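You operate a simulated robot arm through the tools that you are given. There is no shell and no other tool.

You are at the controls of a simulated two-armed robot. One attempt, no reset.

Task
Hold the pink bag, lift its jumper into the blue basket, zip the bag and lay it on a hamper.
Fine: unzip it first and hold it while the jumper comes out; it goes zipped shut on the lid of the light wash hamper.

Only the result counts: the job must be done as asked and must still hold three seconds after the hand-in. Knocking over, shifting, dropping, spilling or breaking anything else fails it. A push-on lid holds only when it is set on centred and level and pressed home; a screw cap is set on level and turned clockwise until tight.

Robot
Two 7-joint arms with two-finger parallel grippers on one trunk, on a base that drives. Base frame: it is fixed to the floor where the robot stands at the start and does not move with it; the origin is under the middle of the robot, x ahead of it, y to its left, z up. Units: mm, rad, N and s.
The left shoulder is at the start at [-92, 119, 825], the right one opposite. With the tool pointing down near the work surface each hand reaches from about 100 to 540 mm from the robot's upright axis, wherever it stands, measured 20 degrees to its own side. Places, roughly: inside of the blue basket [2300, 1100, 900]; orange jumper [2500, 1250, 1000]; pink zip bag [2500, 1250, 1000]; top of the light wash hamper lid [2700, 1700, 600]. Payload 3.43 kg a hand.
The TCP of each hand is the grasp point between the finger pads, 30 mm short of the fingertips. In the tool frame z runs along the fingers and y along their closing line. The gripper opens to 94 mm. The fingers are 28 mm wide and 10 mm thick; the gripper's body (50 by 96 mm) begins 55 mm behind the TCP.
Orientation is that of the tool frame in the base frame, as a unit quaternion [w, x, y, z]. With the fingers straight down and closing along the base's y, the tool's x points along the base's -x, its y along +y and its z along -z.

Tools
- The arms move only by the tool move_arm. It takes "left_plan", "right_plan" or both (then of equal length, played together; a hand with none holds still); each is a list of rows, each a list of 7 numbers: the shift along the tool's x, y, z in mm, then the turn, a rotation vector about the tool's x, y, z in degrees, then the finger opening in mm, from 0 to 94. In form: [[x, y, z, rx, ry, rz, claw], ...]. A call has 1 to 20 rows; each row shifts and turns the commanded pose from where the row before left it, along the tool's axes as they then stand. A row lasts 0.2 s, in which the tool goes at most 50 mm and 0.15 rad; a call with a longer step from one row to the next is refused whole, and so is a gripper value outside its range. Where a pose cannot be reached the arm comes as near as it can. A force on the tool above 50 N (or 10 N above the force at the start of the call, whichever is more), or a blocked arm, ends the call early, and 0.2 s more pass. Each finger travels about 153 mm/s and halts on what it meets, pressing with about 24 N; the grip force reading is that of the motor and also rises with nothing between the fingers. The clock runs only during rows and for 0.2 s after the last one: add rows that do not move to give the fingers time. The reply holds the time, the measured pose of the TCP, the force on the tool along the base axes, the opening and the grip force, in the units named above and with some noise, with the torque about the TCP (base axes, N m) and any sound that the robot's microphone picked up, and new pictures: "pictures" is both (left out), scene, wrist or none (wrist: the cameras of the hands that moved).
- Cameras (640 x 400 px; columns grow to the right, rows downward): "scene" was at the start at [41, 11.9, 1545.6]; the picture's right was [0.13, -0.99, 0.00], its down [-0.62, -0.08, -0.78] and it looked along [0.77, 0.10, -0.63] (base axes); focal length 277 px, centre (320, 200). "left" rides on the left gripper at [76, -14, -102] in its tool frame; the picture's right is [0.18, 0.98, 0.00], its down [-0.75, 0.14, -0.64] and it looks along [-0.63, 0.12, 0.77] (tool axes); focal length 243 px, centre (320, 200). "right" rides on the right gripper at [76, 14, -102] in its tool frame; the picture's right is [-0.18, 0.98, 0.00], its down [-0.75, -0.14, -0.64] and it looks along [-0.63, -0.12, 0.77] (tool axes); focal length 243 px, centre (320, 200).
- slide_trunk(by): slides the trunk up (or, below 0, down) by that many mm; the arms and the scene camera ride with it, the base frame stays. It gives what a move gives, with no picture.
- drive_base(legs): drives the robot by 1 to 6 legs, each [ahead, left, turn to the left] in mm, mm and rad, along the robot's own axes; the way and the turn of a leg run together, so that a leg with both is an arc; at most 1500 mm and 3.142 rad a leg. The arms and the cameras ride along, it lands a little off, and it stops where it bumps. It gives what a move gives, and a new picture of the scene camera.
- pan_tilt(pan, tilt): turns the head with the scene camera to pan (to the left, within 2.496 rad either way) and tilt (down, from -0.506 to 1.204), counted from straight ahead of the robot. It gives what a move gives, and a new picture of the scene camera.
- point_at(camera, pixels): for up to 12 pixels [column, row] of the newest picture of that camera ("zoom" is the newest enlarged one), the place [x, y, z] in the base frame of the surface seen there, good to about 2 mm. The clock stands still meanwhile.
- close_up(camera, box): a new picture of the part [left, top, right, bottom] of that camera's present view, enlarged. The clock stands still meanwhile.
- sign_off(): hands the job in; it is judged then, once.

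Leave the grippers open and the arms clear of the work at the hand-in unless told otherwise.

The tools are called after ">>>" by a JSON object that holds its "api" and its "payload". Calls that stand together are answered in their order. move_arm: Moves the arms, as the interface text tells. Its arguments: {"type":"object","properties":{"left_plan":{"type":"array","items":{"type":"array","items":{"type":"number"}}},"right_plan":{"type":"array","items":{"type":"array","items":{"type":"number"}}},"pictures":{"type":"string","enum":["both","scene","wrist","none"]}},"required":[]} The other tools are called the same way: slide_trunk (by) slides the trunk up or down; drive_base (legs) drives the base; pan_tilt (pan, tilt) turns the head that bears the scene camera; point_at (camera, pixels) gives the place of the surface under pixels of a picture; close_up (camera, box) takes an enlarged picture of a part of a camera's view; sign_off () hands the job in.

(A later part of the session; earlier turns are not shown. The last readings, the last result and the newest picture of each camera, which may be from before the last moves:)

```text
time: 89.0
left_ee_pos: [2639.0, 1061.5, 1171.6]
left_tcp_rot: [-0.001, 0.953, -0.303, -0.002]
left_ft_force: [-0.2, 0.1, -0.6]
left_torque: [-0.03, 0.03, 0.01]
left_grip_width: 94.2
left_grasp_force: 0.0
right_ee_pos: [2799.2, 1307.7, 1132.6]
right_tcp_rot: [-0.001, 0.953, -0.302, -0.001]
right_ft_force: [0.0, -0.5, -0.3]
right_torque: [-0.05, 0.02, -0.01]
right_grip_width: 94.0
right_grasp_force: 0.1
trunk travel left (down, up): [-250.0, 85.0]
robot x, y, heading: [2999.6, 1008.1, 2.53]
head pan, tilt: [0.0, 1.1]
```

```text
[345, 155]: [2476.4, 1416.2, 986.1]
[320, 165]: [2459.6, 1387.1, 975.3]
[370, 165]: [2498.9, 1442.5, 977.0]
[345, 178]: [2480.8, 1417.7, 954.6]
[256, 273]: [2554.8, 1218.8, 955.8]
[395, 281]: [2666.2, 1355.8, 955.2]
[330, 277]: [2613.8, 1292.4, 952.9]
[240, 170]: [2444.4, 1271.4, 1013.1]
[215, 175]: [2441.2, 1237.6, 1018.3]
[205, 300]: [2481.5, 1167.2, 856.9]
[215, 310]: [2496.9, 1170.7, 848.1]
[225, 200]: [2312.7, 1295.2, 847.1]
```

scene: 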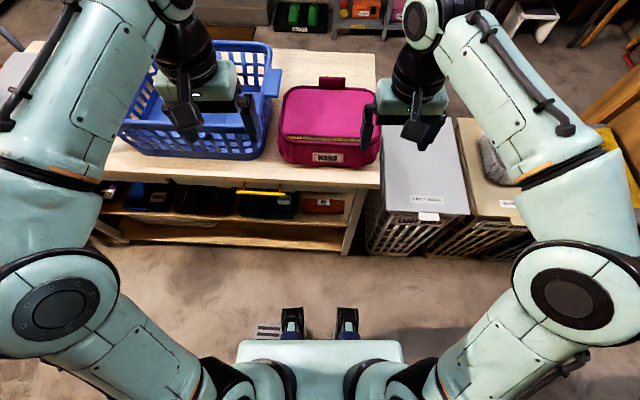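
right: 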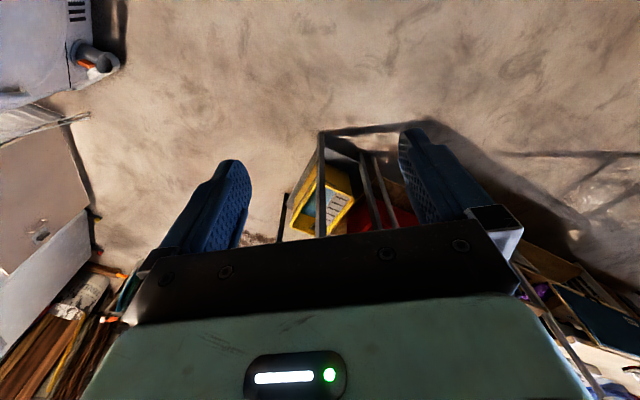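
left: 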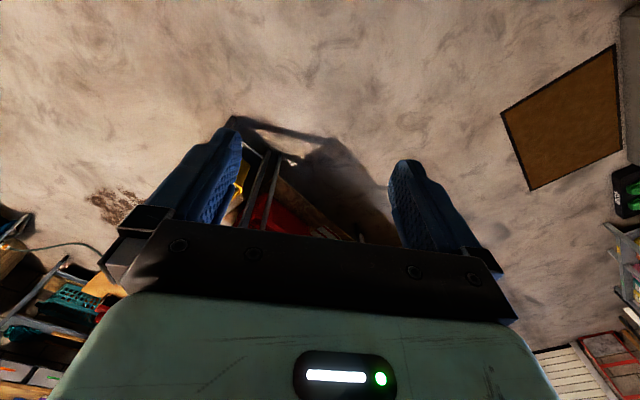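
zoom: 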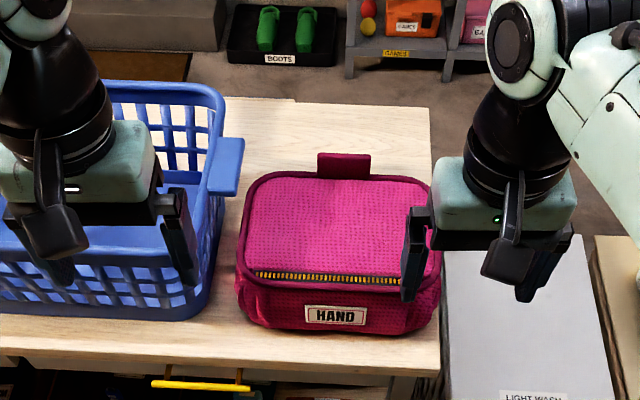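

Floor is visible right up to my trunk, so there's room. I drive 190 mm closer, hands stay well above bag and basket (fingertips above z 1100).

>>> {"api": "drive_base", "payload": {"legs": [[190, 0, -0.012]]}}

>>> {"api": "pan_tilt", "payload": {"pan": 0.0, "tilt": 1.0}}

>>> {"api": "close_up", "payload": {"camera": "scene", "box": [200, 60, 440, 210]}}

>>> {"api": "close_up", "payload": {"camera": "right", "box": [0, 0, 640, 400]}}

```text
time: 90.5
left_ee_pos: [2513.0, 1155.7, 1171.3]
left_tcp_rot: [0.0, 0.951, -0.309, 0.0]
left_ft_force: [0.5, -0.2, 0.5]
left_torque: [0.07, 0.05, -0.05]
left_grip_width: 94.2
left_grasp_force: 0.0
right_ee_pos: [2674.3, 1401.5, 1131.6]
right_tcp_rot: [-0.001, 0.951, -0.309, 0.0]
right_ft_force: [0.7, -0.2, 0.1]
right_torque: [0.05, 0.05, 0.0]
right_grip_width: 94.2
right_grasp_force: 0.0
trunk travel left (down, up): [-250.0, 85.0]
robot x, y, heading: [2865.9, 1095.3, 2.513]
head pan, tilt: [0.0, 1.1]
stopped in leg 1: the robot was blocked; the commanded pose is now the measured one
```

scene: 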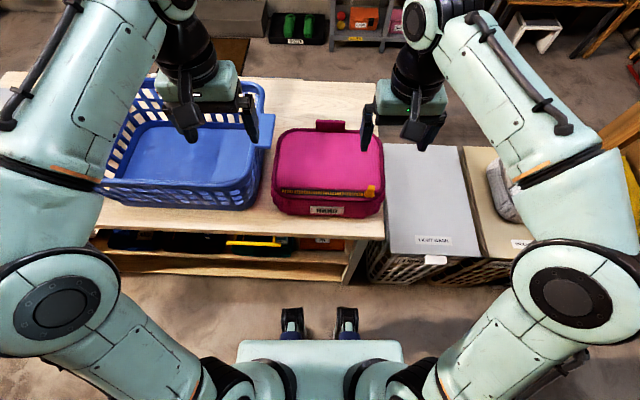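

```text
time: 91.2
left_ee_pos: [2509.2, 1157.9, 1170.5]
left_tcp_rot: [0.0, 0.951, -0.31, 0.001]
left_ft_force: [0.4, 1.3, -0.3]
left_torque: [-0.05, 0.0, 0.02]
left_grip_width: 93.8
left_grasp_force: 0.0
right_ee_pos: [2673.0, 1403.1, 1132.2]
right_tcp_rot: [-0.001, 0.951, -0.309, 0.002]
right_ft_force: [0.0, 0.9, 0.2]
right_torque: [-0.02, 0.01, 0.03]
right_grip_width: 94.1
right_grasp_force: 0.1
trunk travel left (down, up): [-250.0, 85.0]
robot x, y, heading: [2868.1, 1094.3, 2.512]
head pan, tilt: [0.0, 1.0]
```

scene: 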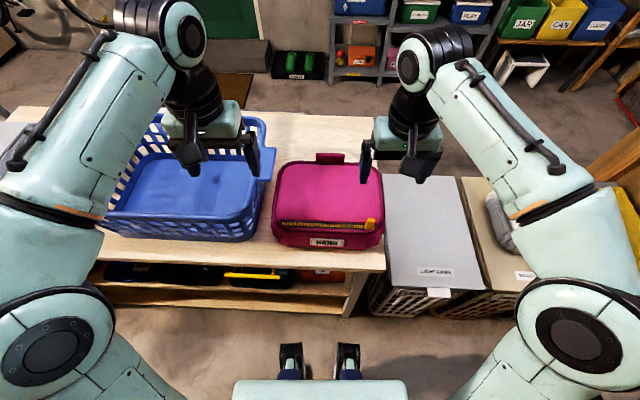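

```text
2.67 times, centred on (320, 135) of scene
```

zoom: 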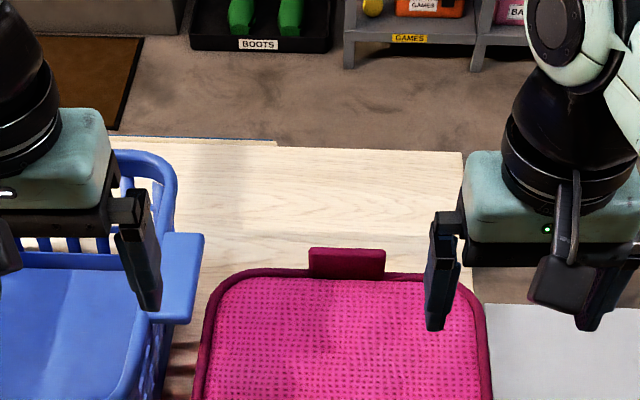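

```text
1.00 times, centred on (320, 200) of right (not enlarged: the box is as wide or as high as the picture)
```

zoom: 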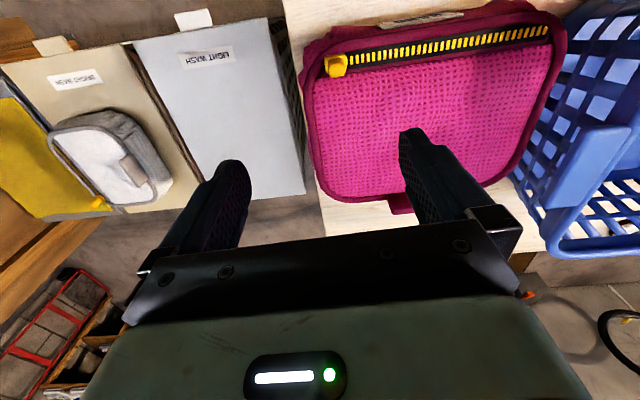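

The base got blocked at about 324 mm from the zip line. I'll check that nothing shifted by measuring known points again, using the current scene view.

>>> {"api": "close_up", "payload": {"camera": "scene", "box": [240, 130, 400, 260]}}

>>> {"api": "point_at", "payload": {"camera": "scene", "pixels": [[371, 222], [283, 220], [330, 156], [268, 165], [385, 262], [320, 390], [300, 260], [345, 315], [232, 240], [320, 300], [430, 270], [250, 118]]}}

```text
3.08 times, centred on (320, 195) of scene
```

zoom: 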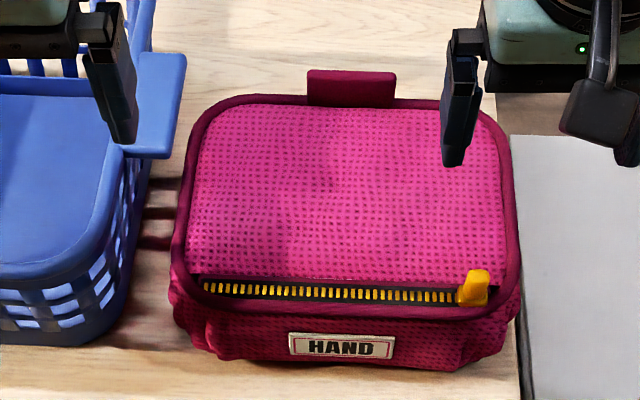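

```text
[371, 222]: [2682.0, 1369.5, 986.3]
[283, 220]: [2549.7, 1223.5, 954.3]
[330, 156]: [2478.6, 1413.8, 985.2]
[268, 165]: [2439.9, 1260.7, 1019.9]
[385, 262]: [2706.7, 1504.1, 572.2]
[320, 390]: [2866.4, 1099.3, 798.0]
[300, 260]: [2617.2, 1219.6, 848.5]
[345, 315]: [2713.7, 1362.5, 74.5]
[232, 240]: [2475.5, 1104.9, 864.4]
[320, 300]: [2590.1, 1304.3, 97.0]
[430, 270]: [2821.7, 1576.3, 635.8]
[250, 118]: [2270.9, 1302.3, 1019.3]
```

Nothing moved (tab, zip end, and handle read the same). I'll look closer at the pull and the tab through the right wrist camera.

>>> {"api": "close_up", "payload": {"camera": "right", "box": [290, 20, 450, 120]}}

>>> {"api": "close_up", "payload": {"camera": "scene", "box": [345, 200, 393, 230]}}

>>> {"api": "close_up", "payload": {"camera": "scene", "box": [296, 140, 376, 190]}}

```text
4.00 times, centred on (370, 70) of right
```

zoom: 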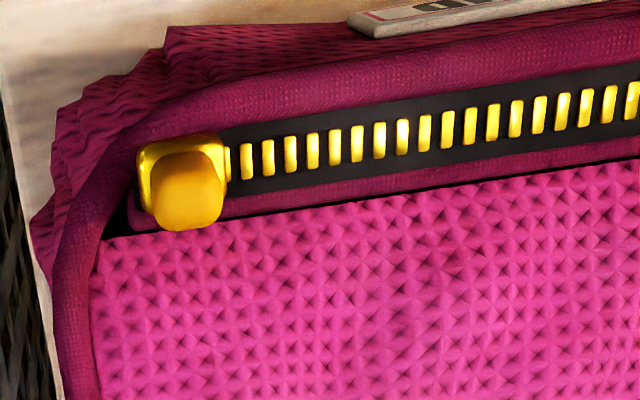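

```text
13.33 times, centred on (369, 215) of scene
```

zoom: 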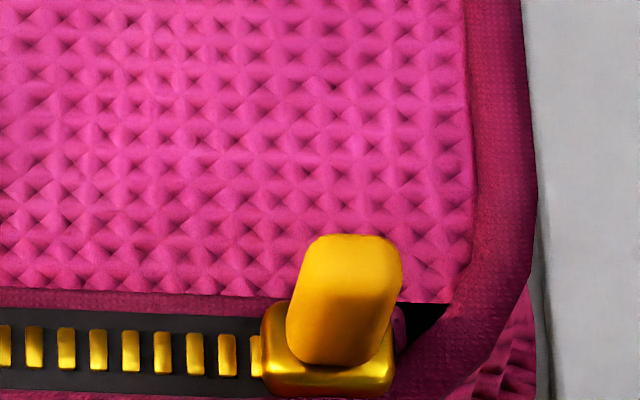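

```text
8.00 times, centred on (336, 165) of scene
```

zoom: 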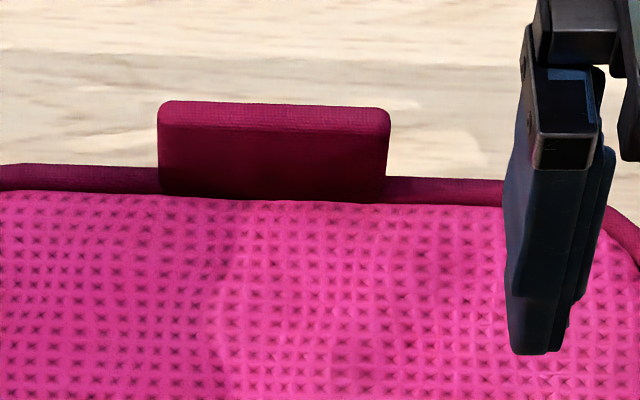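

The pull is a sturdy upright post about 17 x 14 mm, and the tab is an upright thin plate. I measure the tab's ends and top on this last zoom.

>>> {"api": "point_at", "payload": {"camera": "zoom", "pixels": [[165, 118], [382, 125], [275, 106], [275, 125], [275, 185], [175, 180], [375, 190], [275, 112], [275, 101]]}}

>>> {"api": "drive_base", "payload": {"legs": [[-10, 0, 0.004]]}}

```text
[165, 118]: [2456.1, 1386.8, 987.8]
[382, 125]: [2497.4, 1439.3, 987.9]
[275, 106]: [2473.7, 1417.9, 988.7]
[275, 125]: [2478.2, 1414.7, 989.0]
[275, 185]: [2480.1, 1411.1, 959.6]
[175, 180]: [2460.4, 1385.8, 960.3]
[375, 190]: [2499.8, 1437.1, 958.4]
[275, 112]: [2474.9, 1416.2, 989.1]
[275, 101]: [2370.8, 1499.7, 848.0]
```

```text
time: 92.0
left_ee_pos: [2517.4, 1151.5, 1169.8]
left_tcp_rot: [0.001, 0.952, -0.306, 0.002]
left_ft_force: [0.1, -0.5, 0.5]
left_torque: [0.03, 0.01, -0.01]
left_grip_width: 94.1
left_grasp_force: 0.0
right_ee_pos: [2677.8, 1397.0, 1129.7]
right_tcp_rot: [-0.001, 0.952, -0.307, 0.002]
right_ft_force: [-0.7, -0.9, 0.1]
right_torque: [0.02, -0.01, -0.01]
right_grip_width: 93.9
right_grasp_force: 0.0
trunk travel left (down, up): [-250.0, 85.0]
robot x, y, heading: [2880.1, 1093.4, 2.518]
head pan, tilt: [0.0, 1.0]
```

scene: 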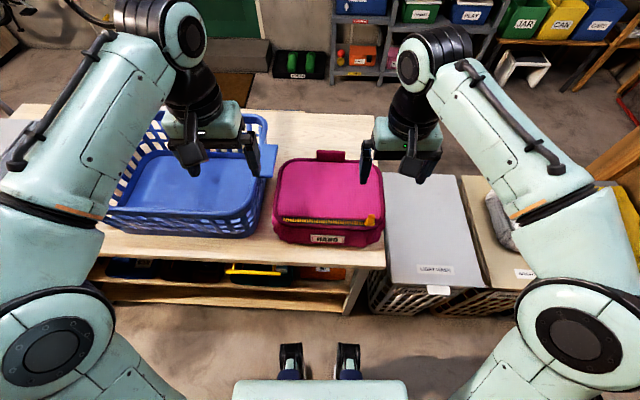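

Tab: about 67 mm long, 8 mm thick, top z 988, centre near (2476,1414). Plan: right hand holds the tab with fingers closing across it, wrist tilted outward (to my right), left hand works the zip. First I turn the right hand 93° about its axis, up high where it is.

>>> {"api": "move_arm", "payload": {"right_plan": [[0, 0, 0, 0, 0, 8.45, 94], [0, 0, 0, 0, 0, 8.45, 94], [0, 0, 0, 0, 0, 8.45, 94], [0, 0, 0, 0, 0, 8.45, 94], [0, 0, 0, 0, 0, 8.45, 94], [0, 0, 0, 0, 0, 8.45, 94], [0, 0, 0, 0, 0, 8.45, 94], [0, 0, 0, 0, 0, 8.45, 94], [0, 0, 0, 0, 0, 8.45, 94], [0, 0, 0, 0, 0, 8.45, 94], [0, 0, 0, 0, 0, 8.45, 94]], "pictures": "both"}}

```text
time: 94.3
left_ee_pos: [2519.4, 1149.8, 1170.4]
left_tcp_rot: [0.001, 0.952, -0.306, 0.0]
left_ft_force: [-0.4, 0.0, 0.2]
left_torque: [-0.01, 0.04, 0.02]
left_grip_width: 93.7
left_grasp_force: 0.0
right_ee_pos: [2677.9, 1395.9, 1131.6]
right_tcp_rot: [0.001, -0.431, 0.902, -0.001]
right_ft_force: [0.2, -0.6, 0.9]
right_torque: [0.03, -0.01, 0.02]
right_grip_width: 93.8
right_grasp_force: 0.1
trunk travel left (down, up): [-250.0, 85.0]
robot x, y, heading: [2878.6, 1089.0, 2.517]
head pan, tilt: [0.0, 1.0]
```

scene: 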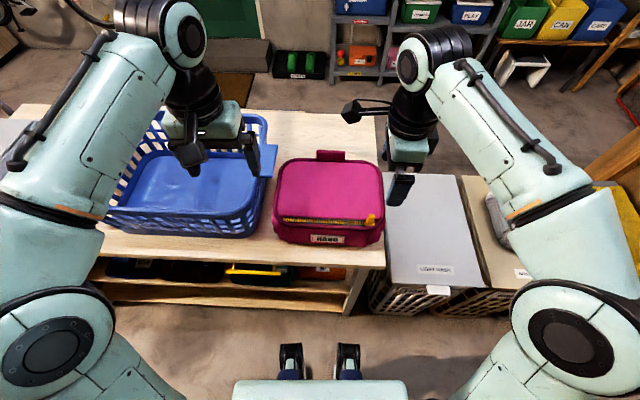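
right: 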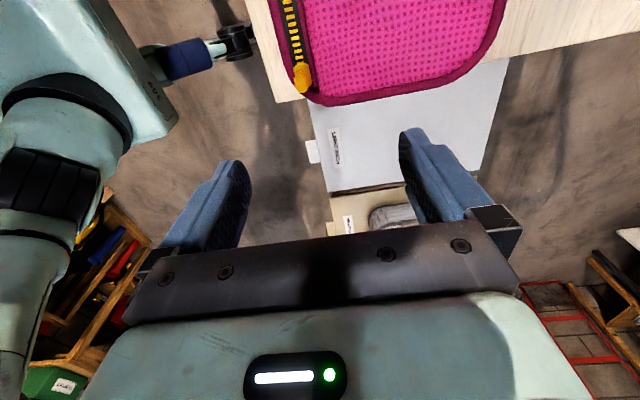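

The hand turned exactly as wanted (tool x along the zip direction). Now I tilt it 40° so the wrist leans to my right.

>>> {"api": "move_arm", "payload": {"right_plan": [[0, 0, 0, 0, 8, 0, 60], [0, 0, 0, 0, 8, 0, 60], [0, 0, 0, 0, 8, 0, 60], [0, 0, 0, 0, 8, 0, 60], [0, 0, 0, 0, 8, 0, 60]], "pictures": "scene"}}

```text
time: 95.5
left_ee_pos: [2517.9, 1150.7, 1170.9]
left_tcp_rot: [0.0, 0.952, -0.306, 0.001]
left_ft_force: [0.4, 0.0, 0.0]
left_torque: [0.01, -0.02, 0.01]
left_grip_width: 93.9
left_grasp_force: 0.0
right_ee_pos: [2681.0, 1396.0, 1131.9]
right_tcp_rot: [-0.308, -0.407, 0.847, -0.15]
right_ft_force: [0.3, -0.5, 0.1]
right_torque: [0.0, 0.0, -0.02]
right_grip_width: 60.1
right_grasp_force: 0.1
trunk travel left (down, up): [-250.0, 85.0]
robot x, y, heading: [2876.3, 1087.5, 2.518]
head pan, tilt: [0.0, 1.0]
```

scene: 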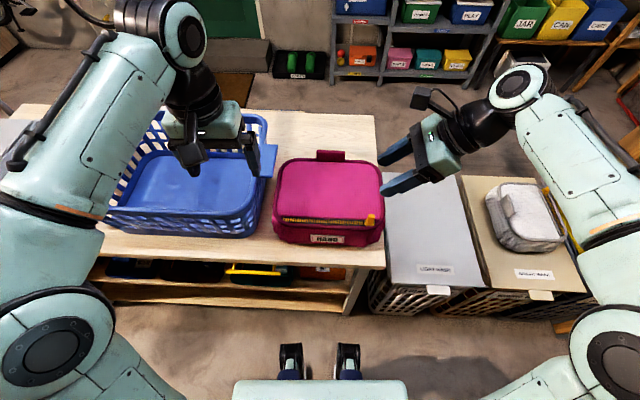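

The tilted hand clears everything. Now I move it over the bag to a point about 60 mm above the tab.

>>> {"api": "move_arm", "payload": {"right_plan": [[4.8, 34, 25.4, 0, 0, 0, 60], [4.8, 34, 25.4, 0, 0, 0, 60], [4.8, 34, 25.4, 0, 0, 0, 60], [4.8, 34, 25.4, 0, 0, 0, 60], [4.8, 34, 25.4, 0, 0, 0, 60], [0, 0, 0, 0, 0, 0, 60]], "pictures": "both"}}

```text
time: 97.0
left_ee_pos: [2519.0, 1150.0, 1170.8]
left_tcp_rot: [0.001, 0.952, -0.307, 0.001]
left_ft_force: [0.8, -0.1, 0.2]
left_torque: [0.02, 0.04, 0.0]
left_grip_width: 93.9
left_grasp_force: 0.0
right_ee_pos: [2484.6, 1421.1, 1048.7]
right_tcp_rot: [-0.308, -0.405, 0.848, -0.148]
right_ft_force: [-0.4, 0.7, -1.1]
right_torque: [-0.02, 0.03, -0.01]
right_grip_width: 59.8
right_grasp_force: 0.1
trunk travel left (down, up): [-250.0, 85.0]
robot x, y, heading: [2876.1, 1093.3, 2.518]
head pan, tilt: [0.0, 1.0]
```

scene: 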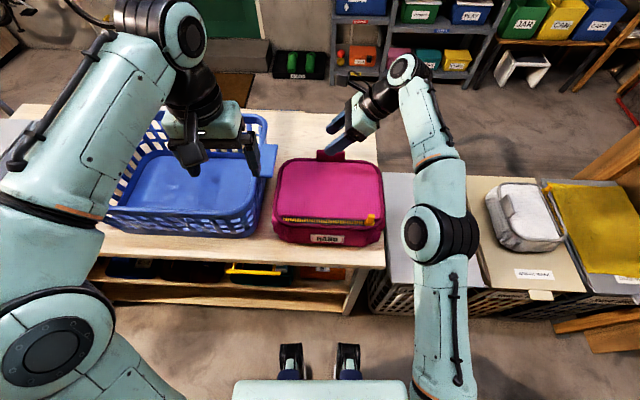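
right: 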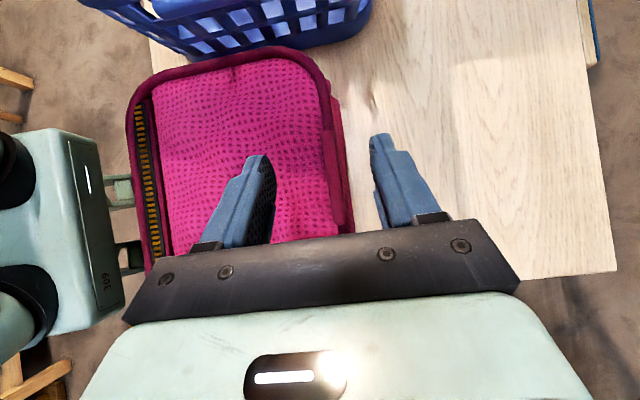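

TCP is over the tab, tab lies between the fingers in the wrist view (tab at about (340,195)). I lower straight down 55 mm.

>>> {"api": "move_arm", "payload": {"right_plan": [[-12.6, 0.7, 13.4, 0, 0, 0, 60], [-12.6, 0.7, 13.4, 0, 0, 0, 60], [-8, 0.4, 8.5, 0, 0, 0, 60], [-4.5, 0.2, 4.9, 0, 0, 0, 60], [0, 0, 0, 0, 0, 0, 60]], "pictures": "both"}}

>>> {"api": "close_up", "payload": {"camera": "scene", "box": [280, 60, 440, 180]}}

```text
time: 98.2
left_ee_pos: [2518.3, 1150.5, 1170.0]
left_tcp_rot: [0.0, 0.952, -0.306, 0.0]
left_ft_force: [0.6, -0.2, 0.1]
left_torque: [0.02, 0.01, 0.0]
left_grip_width: 94.2
left_grasp_force: 0.1
right_ee_pos: [2484.7, 1425.3, 993.0]
right_tcp_rot: [-0.306, -0.407, 0.848, -0.15]
right_ft_force: [-0.1, -0.3, 0.1]
right_torque: [0.01, -0.05, -0.02]
right_grip_width: 60.0
right_grasp_force: 0.0
trunk travel left (down, up): [-250.0, 85.0]
robot x, y, heading: [2877.2, 1088.4, 2.521]
head pan, tilt: [0.0, 1.0]
```

scene: 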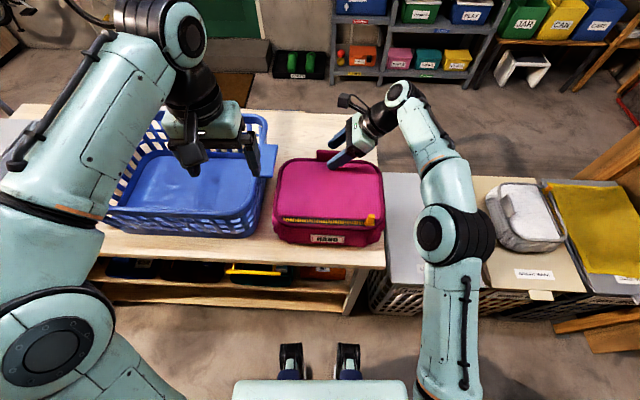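
right: 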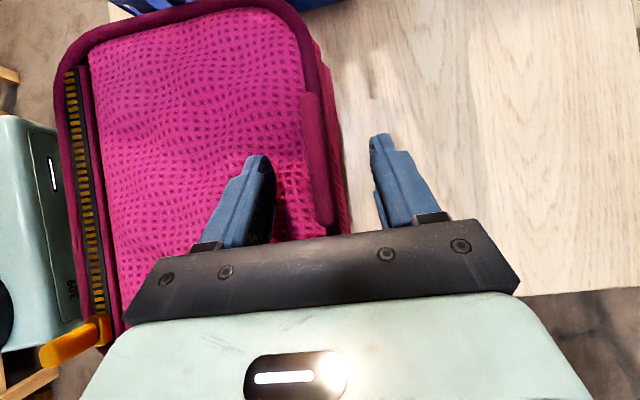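

```text
3.33 times, centred on (360, 120) of scene
```

zoom: 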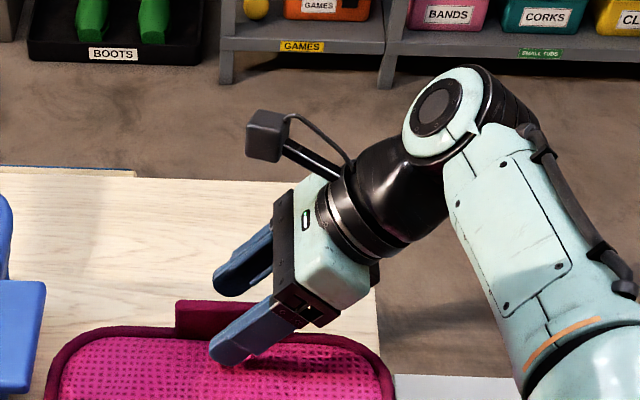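

The tab sits between the fingers. I lower 3 mm more and close on it.

>>> {"api": "move_arm", "payload": {"right_plan": [[-1.9, 0, 2.3, 0, 0, 0, 60], [0, 0, 0, 0, 0, 0, 30], [0, 0, 0, 0, 0, 0, 0], [0, 0, 0, 0, 0, 0, 0], [0, 0, 0, 0, 0, 0, 0]], "pictures": "both"}}

>>> {"api": "close_up", "payload": {"camera": "scene", "box": [260, 120, 420, 250]}}

```text
time: 99.3
left_ee_pos: [2518.1, 1150.1, 1170.4]
left_tcp_rot: [0.001, 0.952, -0.307, 0.0]
left_ft_force: [0.4, 0.4, 0.1]
left_torque: [-0.01, -0.03, -0.02]
left_grip_width: 94.2
left_grasp_force: 0.0
right_ee_pos: [2485.8, 1427.8, 989.1]
right_tcp_rot: [-0.308, -0.406, 0.848, -0.149]
right_ft_force: [0.4, 0.4, 0.0]
right_torque: [-0.04, 0.03, -0.02]
right_grip_width: 14.7
right_grasp_force: 24.1
trunk travel left (down, up): [-250.0, 85.0]
robot x, y, heading: [2878.4, 1091.9, 2.517]
head pan, tilt: [0.0, 1.0]
```

scene: 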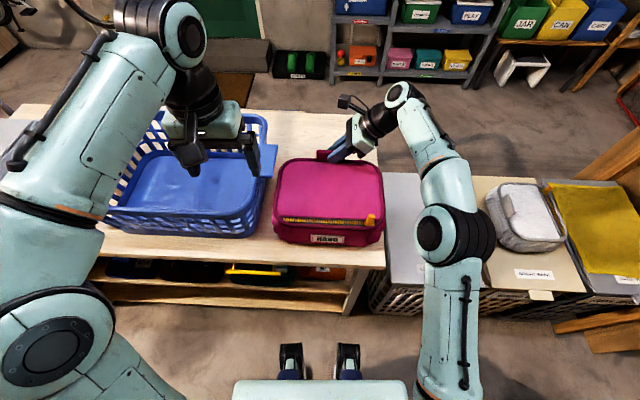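
right: 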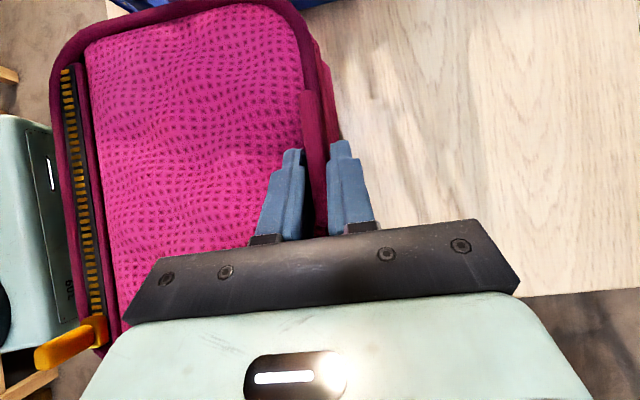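

```text
3.08 times, centred on (340, 185) of scene
```

zoom: 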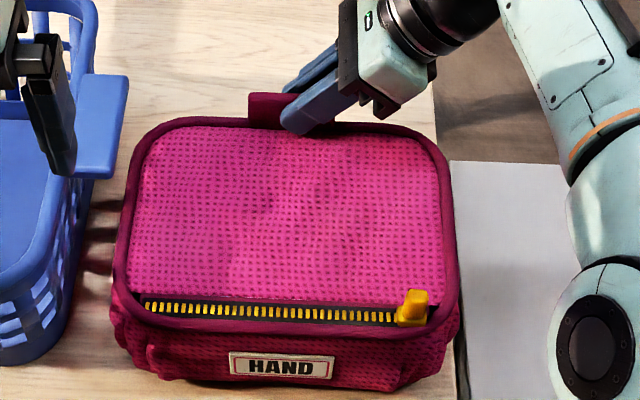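

The tab is gripped (width 14.7, 24 N). Before bringing the left hand to the zip pull I measure where my right elbow and forearm are, to keep the hands apart.

>>> {"api": "point_at", "payload": {"camera": "scene", "pixels": [[430, 150], [426, 180], [420, 215], [418, 240], [428, 270], [424, 300], [418, 350], [412, 390], [450, 235], [390, 110]]}}

```text
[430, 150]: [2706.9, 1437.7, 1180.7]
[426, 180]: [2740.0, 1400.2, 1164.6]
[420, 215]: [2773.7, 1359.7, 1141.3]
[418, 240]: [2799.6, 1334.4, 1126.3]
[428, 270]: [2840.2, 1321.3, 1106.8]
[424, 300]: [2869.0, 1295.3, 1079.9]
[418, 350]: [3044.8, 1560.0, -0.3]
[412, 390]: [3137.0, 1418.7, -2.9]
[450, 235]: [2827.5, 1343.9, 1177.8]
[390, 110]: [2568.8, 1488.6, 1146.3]
```

Right arm's left side reaches e about -46 near the elbow, so the left hand must lean outward (to my left). I turn the left hand -87° about its axis, then tilt 32°, staying high above the basket.

>>> {"api": "move_arm", "payload": {"left_plan": [[0, 0, 0, 0, 0, -7.92, 60], [0, 0, 0, 0, 0, -7.92, 60], [0, 0, 0, 0, 0, -7.92, 60], [0, 0, 0, 0, 0, -7.92, 60], [0, 0, 0, 0, 0, -7.92, 60], [0, 0, 0, 0, 0, -7.92, 60], [0, 0, 0, 0, 0, -7.92, 60], [0, 0, 0, 0, 0, -7.92, 60], [0, 0, 0, 0, 0, -7.92, 60], [0, 0, 0, 0, 0, -7.92, 60], [0, 0, 0, 0, 0, -7.92, 60], [0, 0, 0, 0, 8, 0, 60], [0, 0, 0, 0, 8, 0, 60], [0, 0, 0, 0, 8, 0, 60], [0, 0, 0, 0, 8, 0, 60]], "pictures": "both"}}

```text
time: 102.5
left_ee_pos: [2518.6, 1151.3, 1170.5]
left_tcp_rot: [-0.119, 0.866, 0.416, 0.249]
left_ft_force: [0.3, 0.1, 0.4]
left_torque: [-0.01, -0.01, -0.03]
left_grip_width: 59.9
left_grasp_force: 0.0
right_ee_pos: [2485.0, 1428.4, 989.6]
right_tcp_rot: [-0.308, -0.406, 0.848, -0.149]
right_ft_force: [0.1, -1.0, -1.2]
right_torque: [0.07, -0.06, -0.07]
right_grip_width: 14.9
right_grasp_force: 24.1
trunk travel left (down, up): [-250.0, 85.0]
robot x, y, heading: [2872.1, 1088.7, 2.517]
head pan, tilt: [0.0, 1.0]
```

scene: 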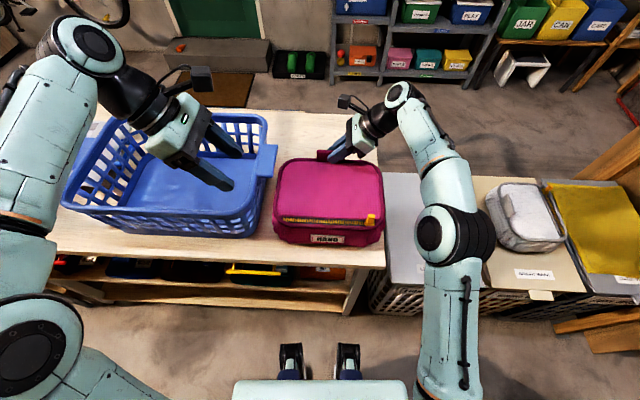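
left: 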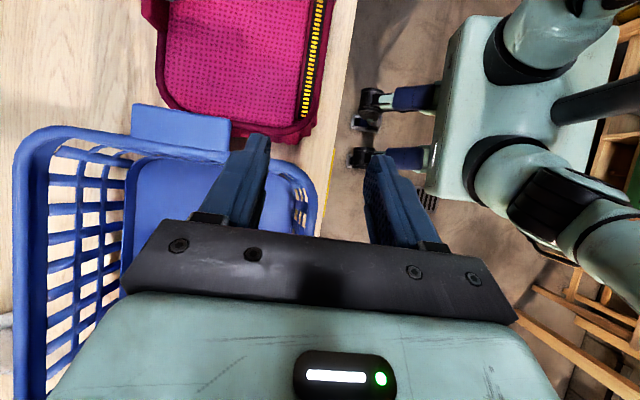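

Orientation is right. Now I bring the left hand over to 55 mm above the zip pull.

>>> {"api": "move_arm", "payload": {"left_plan": [[21.9, -2.1, 34.7, 0, 0, 0, 60], [21.9, -2.1, 34.7, 0, 0, 0, 60], [21.9, -2.1, 34.7, 0, 0, 0, 60], [21.9, -2.1, 34.7, 0, 0, 0, 60], [21.9, -2.1, 34.7, 0, 0, 0, 60], [21.9, -2.1, 34.7, 0, 0, 0, 60], [21.9, -2.1, 34.7, 0, 0, 0, 60], [0, 0, 0, 0, 0, 0, 60]], "pictures": "both"}}

>>> {"api": "close_up", "payload": {"camera": "scene", "box": [240, 100, 480, 250]}}

```text
time: 104.3
left_ee_pos: [2666.9, 1363.2, 1045.8]
left_tcp_rot: [-0.119, 0.866, 0.418, 0.248]
left_ft_force: [0.4, -0.1, -0.1]
left_torque: [0.02, 0.01, -0.01]
left_grip_width: 60.1
left_grasp_force: 0.1
right_ee_pos: [2485.3, 1428.1, 990.0]
right_tcp_rot: [-0.307, -0.405, 0.848, -0.148]
right_ft_force: [-0.5, -0.2, -0.3]
right_torque: [-0.02, 0.04, 0.0]
right_grip_width: 14.8
right_grasp_force: 23.4
trunk travel left (down, up): [-250.0, 85.0]
robot x, y, heading: [2879.1, 1089.1, 2.52]
head pan, tilt: [0.0, 1.0]
```

scene: 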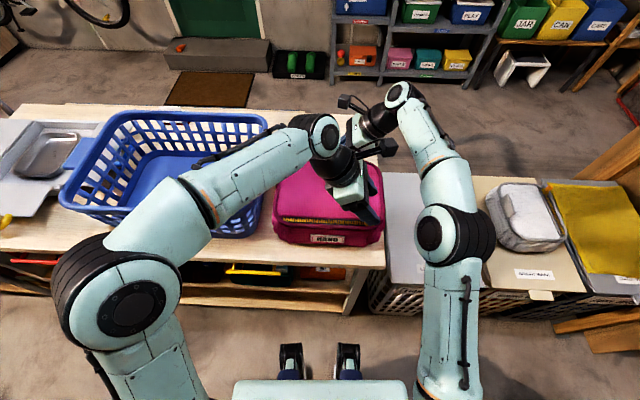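
left: 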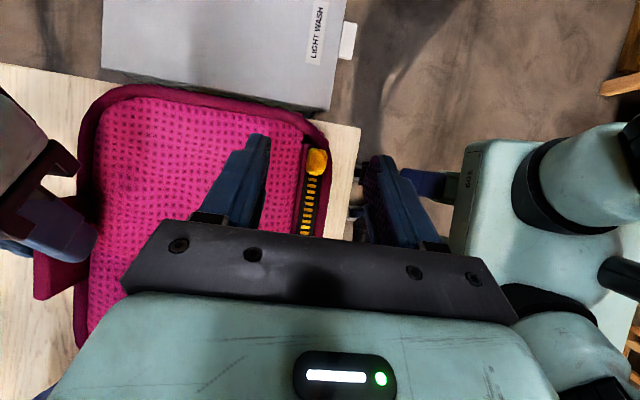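

```text
2.67 times, centred on (360, 175) of scene
```

zoom: 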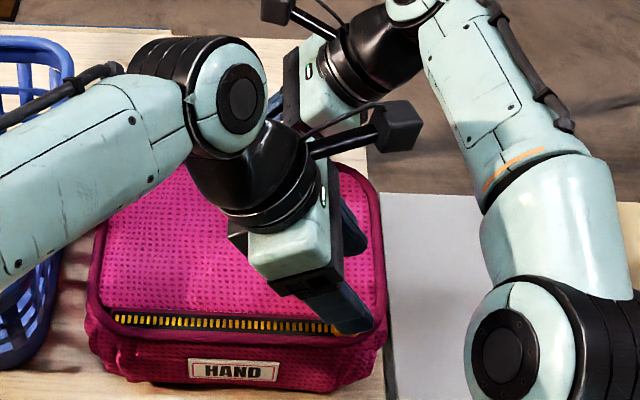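

The pull sits midway between the fingers in the left wrist view at (317,160). I measure it from this camera for a last correction.

>>> {"api": "close_up", "payload": {"camera": "left", "box": [270, 130, 366, 190]}}

>>> {"api": "point_at", "payload": {"camera": "left", "pixels": [[317, 152], [310, 160], [325, 160], [317, 168], [311, 195], [318, 160]]}}

```text
6.67 times, centred on (318, 160) of left
```

zoom: 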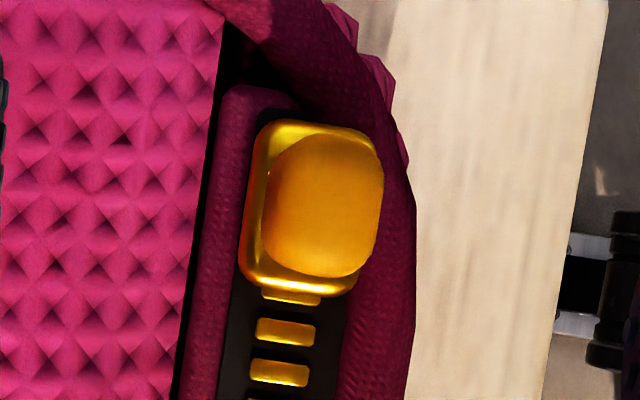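

```text
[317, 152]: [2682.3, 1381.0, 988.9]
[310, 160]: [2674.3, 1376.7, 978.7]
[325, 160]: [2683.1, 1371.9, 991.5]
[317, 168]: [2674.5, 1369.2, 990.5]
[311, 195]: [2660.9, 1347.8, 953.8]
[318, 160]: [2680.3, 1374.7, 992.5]
```

Post top is at about (2680,1374,991). I lower the left hand about 52 mm around it, then close.

>>> {"api": "move_arm", "payload": {"left_plan": [[-8.5, 0.8, 15.2, 0, 0, 0, 60], [-8.5, 0.8, 15.2, 0, 0, 0, 60], [-5.5, 0.6, 9.8, 0, 0, 0, 60], [-2.9, 0.3, 5.3, 0, 0, 0, 60], [0, 0, 0, 0, 0, 0, 60]], "pictures": "wrist"}}

>>> {"api": "close_up", "payload": {"camera": "scene", "box": [300, 160, 420, 250]}}

```text
time: 105.5
left_ee_pos: [2672.0, 1362.1, 993.1]
left_tcp_rot: [-0.119, 0.866, 0.417, 0.249]
left_ft_force: [-0.7, 0.0, -0.3]
left_torque: [-0.03, -0.05, -0.03]
left_grip_width: 60.0
left_grasp_force: 0.1
right_ee_pos: [2484.8, 1428.0, 990.2]
right_tcp_rot: [-0.307, -0.406, 0.848, -0.149]
right_ft_force: [0.0, 1.3, 1.0]
right_torque: [0.02, 0.01, -0.01]
right_grip_width: 15.1
right_grasp_force: 24.2
trunk travel left (down, up): [-250.0, 85.0]
robot x, y, heading: [2876.9, 1092.3, 2.521]
head pan, tilt: [0.0, 1.0]
```

left: 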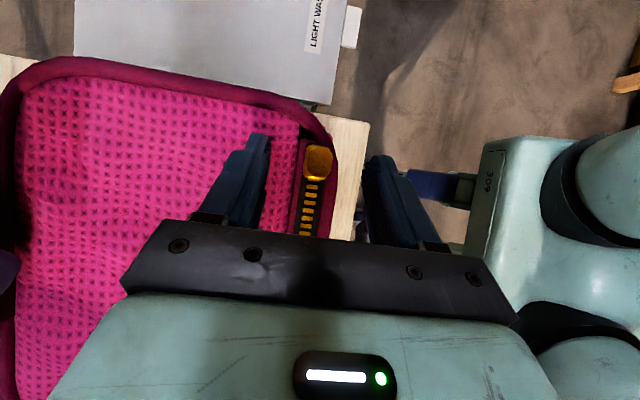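

```text
4.44 times, centred on (360, 205) of scene
```

zoom: 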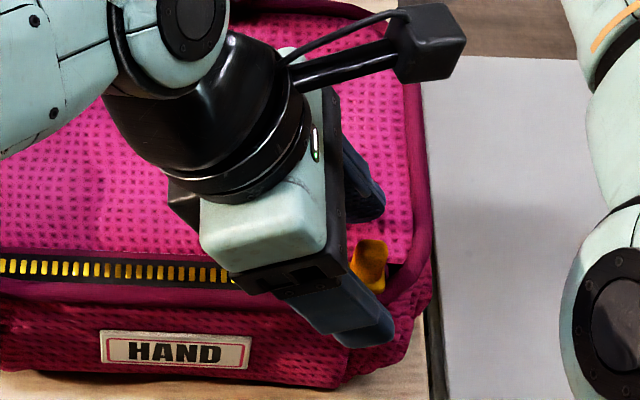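

Fingers straddle the post. I close the left gripper.

>>> {"api": "move_arm", "payload": {"left_plan": [[0, -1.5, 0, 0, 0, 0, 40], [0, 0, 0, 0, 0, 0, 20], [0, 0, 0, 0, 0, 0, 0], [0, 0, 0, 0, 0, 0, 0], [0, 0, 0, 0, 0, 0, 0]], "pictures": "wrist"}}

>>> {"api": "close_up", "payload": {"camera": "scene", "box": [300, 160, 420, 250]}}

```text
time: 106.8
left_ee_pos: [2670.6, 1362.9, 992.9]
left_tcp_rot: [-0.118, 0.866, 0.417, 0.25]
left_ft_force: [0.3, -0.2, 0.3]
left_torque: [-0.01, -0.02, -0.02]
left_grip_width: 14.8
left_grasp_force: 24.3
right_ee_pos: [2484.2, 1427.6, 991.0]
right_tcp_rot: [-0.308, -0.406, 0.848, -0.148]
right_ft_force: [-0.6, 1.6, 0.0]
right_torque: [-0.01, -0.01, -0.01]
right_grip_width: 14.8
right_grasp_force: 24.2
trunk travel left (down, up): [-250.0, 85.0]
robot x, y, heading: [2875.6, 1090.4, 2.521]
head pan, tilt: [0.0, 1.0]
```

left: 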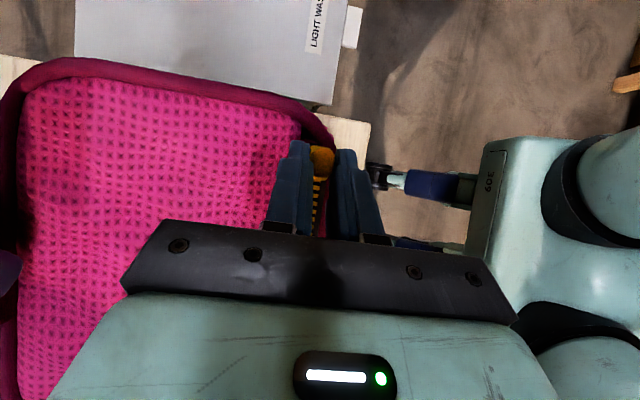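

```text
4.44 times, centred on (360, 205) of scene
```

zoom: 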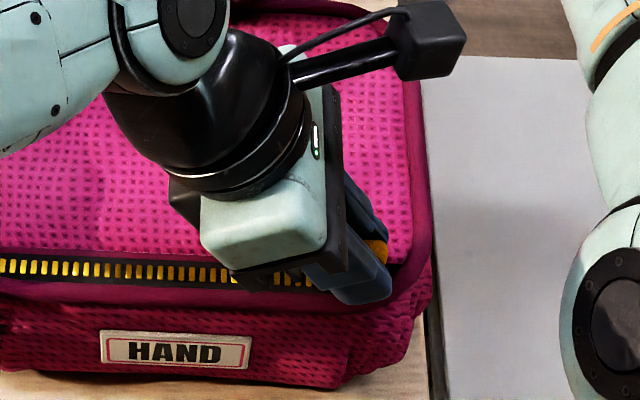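

The pull is gripped at 14.8 mm width. I test-pull 30 mm along the zip toward my left.

>>> {"api": "move_arm", "payload": {"left_plan": [[-4.24, 0, -2.65, 0, 0, 0, 0], [-6.8, 0, -4.24, 0, 0, 0, 0], [-6.8, 0, -4.24, 0, 0, 0, 0], [-6.8, 0, -4.24, 0, 0, 0, 0]], "pictures": "both"}}

>>> {"api": "close_up", "payload": {"camera": "scene", "box": [260, 130, 420, 250]}}

```text
time: 107.8
left_ee_pos: [2652.1, 1339.4, 994.8]
left_tcp_rot: [-0.119, 0.866, 0.418, 0.248]
left_ft_force: [-1.6, 0.7, -1.3]
left_torque: [0.01, 0.05, -0.13]
left_grip_width: 14.3
left_grasp_force: 24.3
right_ee_pos: [2485.1, 1428.0, 990.8]
right_tcp_rot: [-0.307, -0.406, 0.848, -0.148]
right_ft_force: [-0.2, -1.1, 1.2]
right_torque: [0.01, -0.04, -0.02]
right_grip_width: 14.9
right_grasp_force: 24.6
trunk travel left (down, up): [-250.0, 85.0]
robot x, y, heading: [2877.7, 1092.9, 2.519]
head pan, tilt: [0.0, 1.0]
```

scene: 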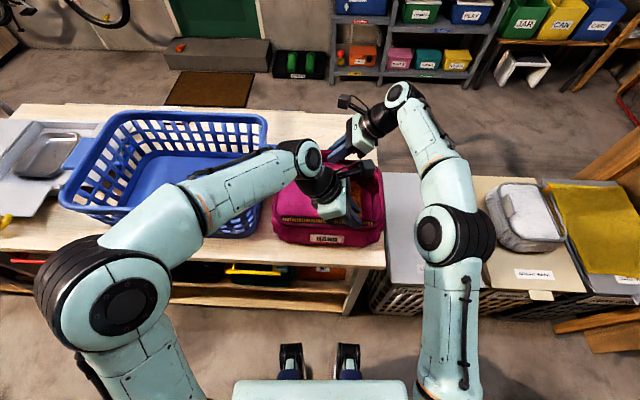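
left: 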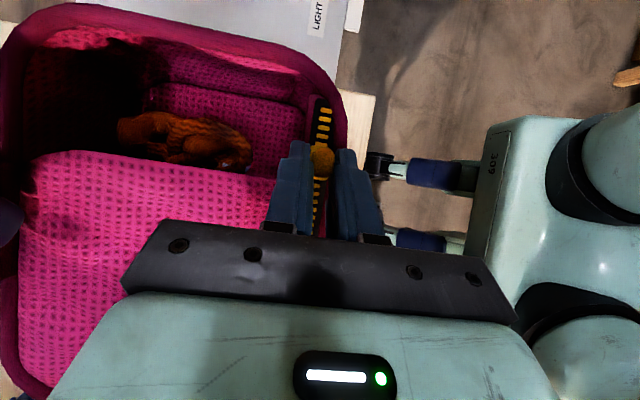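

```text
3.33 times, centred on (340, 190) of scene
```

zoom: 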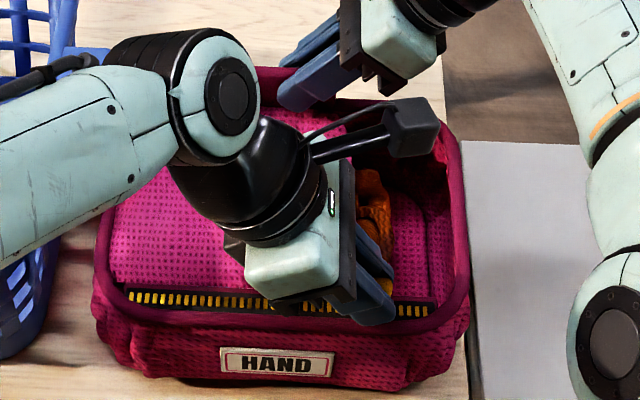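

The lid slides open with the pull and the orange jumper shows inside; resistance is only about 2 N. I continue 120 mm.

>>> {"api": "move_arm", "payload": {"left_plan": [[-12.72, 0, -7.95, 0, 0, 0, 0], [-12.72, 0, -7.95, 0, 0, 0, 0], [-12.72, 0, -7.95, 0, 0, 0, 0], [-12.72, 0, -7.95, 0, 0, 0, 0], [-12.72, 0, -7.95, 0, 0, 0, 0], [-12.72, 0, -7.95, 0, 0, 0, 0], [-12.72, 0, -7.95, 0, 0, 0, 0], [-12.72, 0, -7.95, 0, 0, 0, 0]], "pictures": "both"}}

>>> {"api": "close_up", "payload": {"camera": "scene", "box": [240, 130, 400, 250]}}

```text
time: 109.5
left_ee_pos: [2578.8, 1246.4, 993.3]
left_tcp_rot: [-0.118, 0.866, 0.417, 0.25]
left_ft_force: [0.3, -0.5, -1.5]
left_torque: [0.04, -0.08, -0.03]
left_grip_width: 14.8
left_grasp_force: 23.7
right_ee_pos: [2484.5, 1428.2, 991.0]
right_tcp_rot: [-0.307, -0.406, 0.848, -0.148]
right_ft_force: [-0.5, 0.2, 0.7]
right_torque: [-0.01, -0.04, -0.02]
right_grip_width: 14.6
right_grasp_force: 23.7
trunk travel left (down, up): [-250.0, 85.0]
robot x, y, heading: [2878.3, 1088.0, 2.518]
head pan, tilt: [0.0, 1.0]
```

scene: 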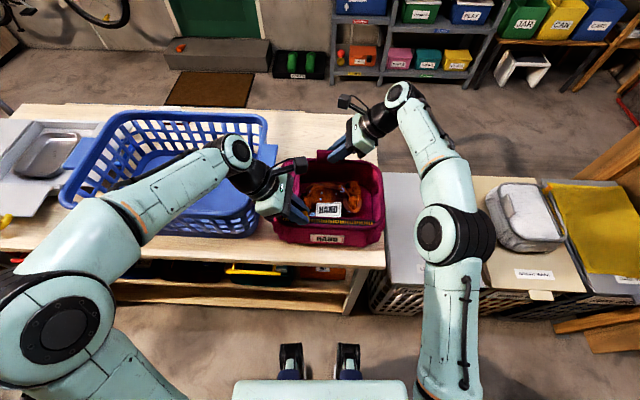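
left: 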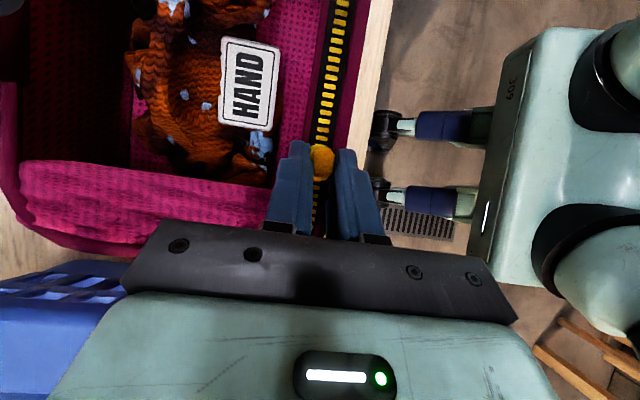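

```text
3.33 times, centred on (320, 190) of scene
```

zoom: 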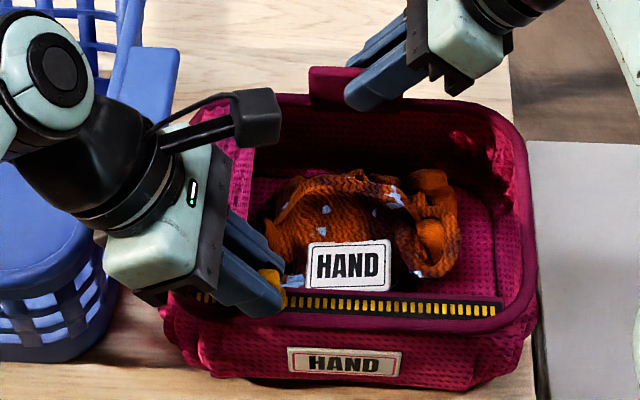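

Mostly open now. I pull another 30 mm gently toward the track's end.

>>> {"api": "move_arm", "payload": {"left_plan": [[-8.48, 0, -5.3, 0, 0, 0, 0], [-8.48, 0, -5.3, 0, 0, 0, 0], [-6.36, 0, -3.98, 0, 0, 0, 0]], "pictures": "scene"}}

>>> {"api": "close_up", "payload": {"camera": "scene", "box": [240, 130, 400, 250]}}

```text
time: 110.3
left_ee_pos: [2560.6, 1225.4, 993.0]
left_tcp_rot: [-0.119, 0.866, 0.417, 0.248]
left_ft_force: [-0.6, 0.0, -1.0]
left_torque: [0.03, 0.0, -0.01]
left_grip_width: 14.6
left_grasp_force: 23.8
right_ee_pos: [2484.3, 1427.8, 989.3]
right_tcp_rot: [-0.307, -0.406, 0.848, -0.148]
right_ft_force: [0.1, 0.3, 1.8]
right_torque: [0.1, 0.02, 0.04]
right_grip_width: 14.9
right_grasp_force: 24.3
trunk travel left (down, up): [-250.0, 85.0]
robot x, y, heading: [2878.2, 1093.9, 2.518]
head pan, tilt: [0.0, 1.0]
```

scene: 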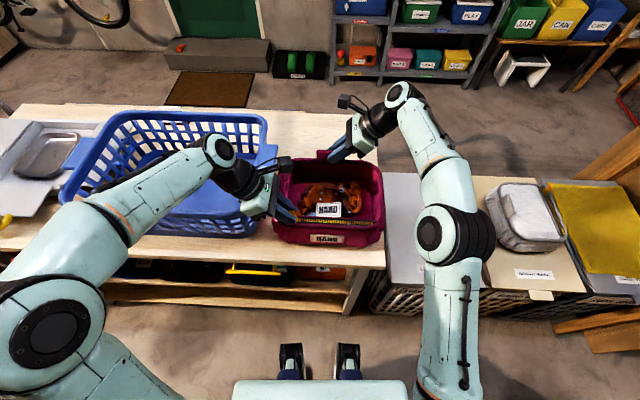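

```text
3.33 times, centred on (320, 190) of scene
```

zoom: 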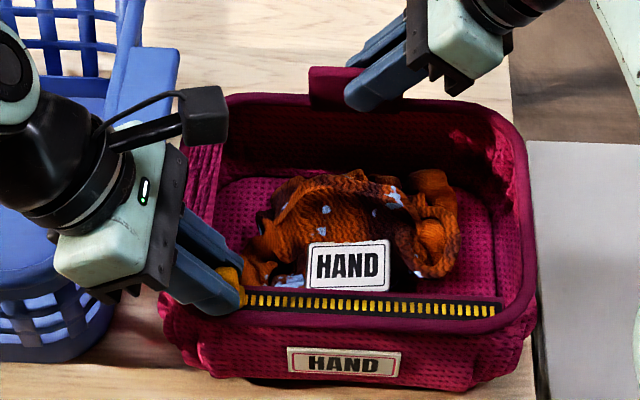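

Nearly all the way. Two more small steps to reach the stop.

>>> {"api": "move_arm", "payload": {"left_plan": [[-4.24, 0, -2.65, 0, 0, 0, 0], [-4.24, 0, -2.65, 0, 0, 0, 0]], "pictures": "scene"}}

>>> {"api": "close_up", "payload": {"camera": "scene", "box": [240, 130, 400, 250]}}

```text
time: 111.0
left_ee_pos: [2555.7, 1217.4, 993.6]
left_tcp_rot: [-0.119, 0.866, 0.418, 0.248]
left_ft_force: [-1.1, 1.2, -0.1]
left_torque: [0.01, 0.09, -0.07]
left_grip_width: 14.7
left_grasp_force: 24.1
right_ee_pos: [2485.5, 1427.7, 990.0]
right_tcp_rot: [-0.307, -0.407, 0.847, -0.15]
right_ft_force: [2.0, -1.2, 1.7]
right_torque: [-0.02, -0.03, 0.02]
right_grip_width: 14.7
right_grasp_force: 23.5
trunk travel left (down, up): [-250.0, 85.0]
robot x, y, heading: [2878.5, 1095.4, 2.517]
head pan, tilt: [0.0, 1.0]
```

scene: 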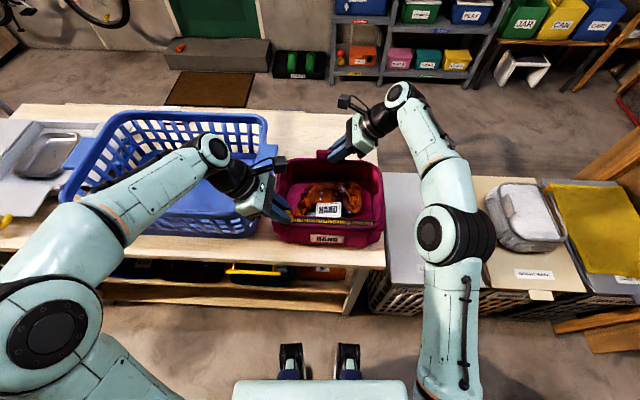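

```text
3.33 times, centred on (320, 190) of scene
```

zoom: 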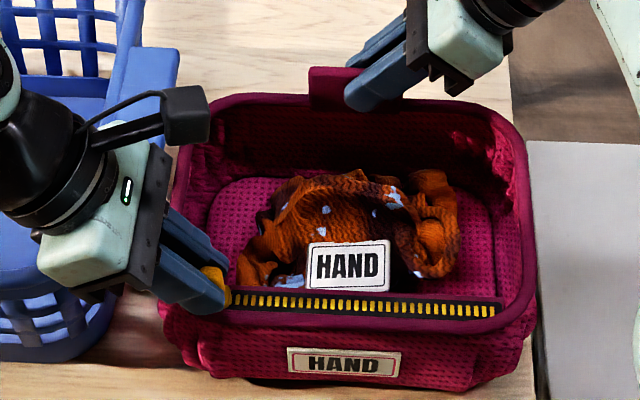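

The bag is fully open; the lid is gone and the jumper lies inside with a "HAND" tag. I release the pull and withdraw the left hand up along its own axis.

>>> {"api": "move_arm", "payload": {"left_plan": [[0, 0, 0, 0, 0, 0, 30], [0, 0, 0, 0, 0, 0, 50], [0, 0, -10, 0, 0, 0, 60], [8, 0, -25, 0, 0, 0, 60], [10, 0, -35, 0, 0, 0, 60], [10, 0, -35, 0, 0, 0, 60]], "pictures": "both"}}

>>> {"api": "close_up", "payload": {"camera": "scene", "box": [260, 140, 400, 245]}}

```text
time: 112.3
left_ee_pos: [2534.6, 1193.3, 1097.2]
left_tcp_rot: [-0.118, 0.866, 0.417, 0.25]
left_ft_force: [0.8, -0.7, 0.3]
left_torque: [-0.01, -0.01, 0.01]
left_grip_width: 60.0
left_grasp_force: 0.1
right_ee_pos: [2484.7, 1427.2, 991.4]
right_tcp_rot: [-0.308, -0.405, 0.848, -0.148]
right_ft_force: [1.7, -2.0, 0.9]
right_torque: [0.04, -0.05, -0.05]
right_grip_width: 14.8
right_grasp_force: 24.4
trunk travel left (down, up): [-250.0, 85.0]
robot x, y, heading: [2877.7, 1092.3, 2.517]
head pan, tilt: [0.0, 1.0]
```

scene: 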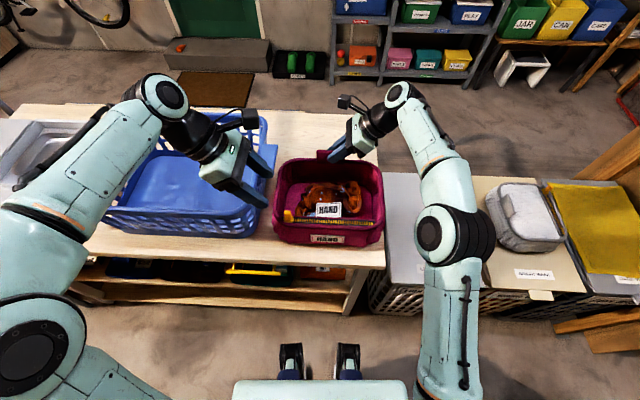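
left: 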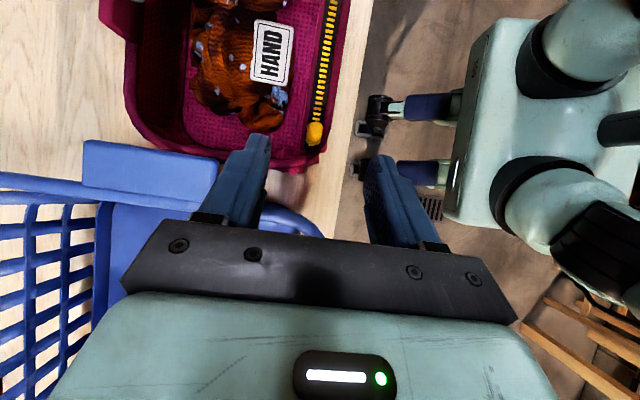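

```text
3.81 times, centred on (330, 192) of scene
```

zoom: 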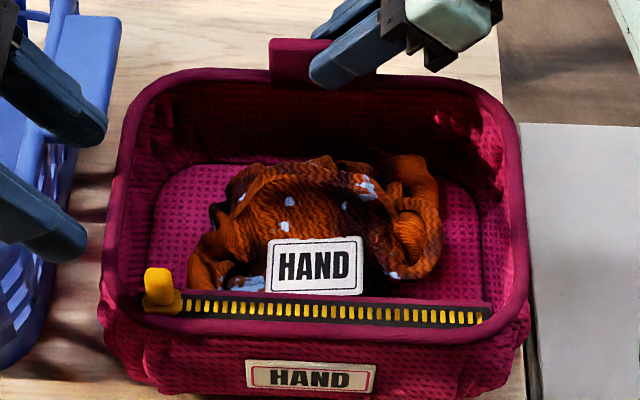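

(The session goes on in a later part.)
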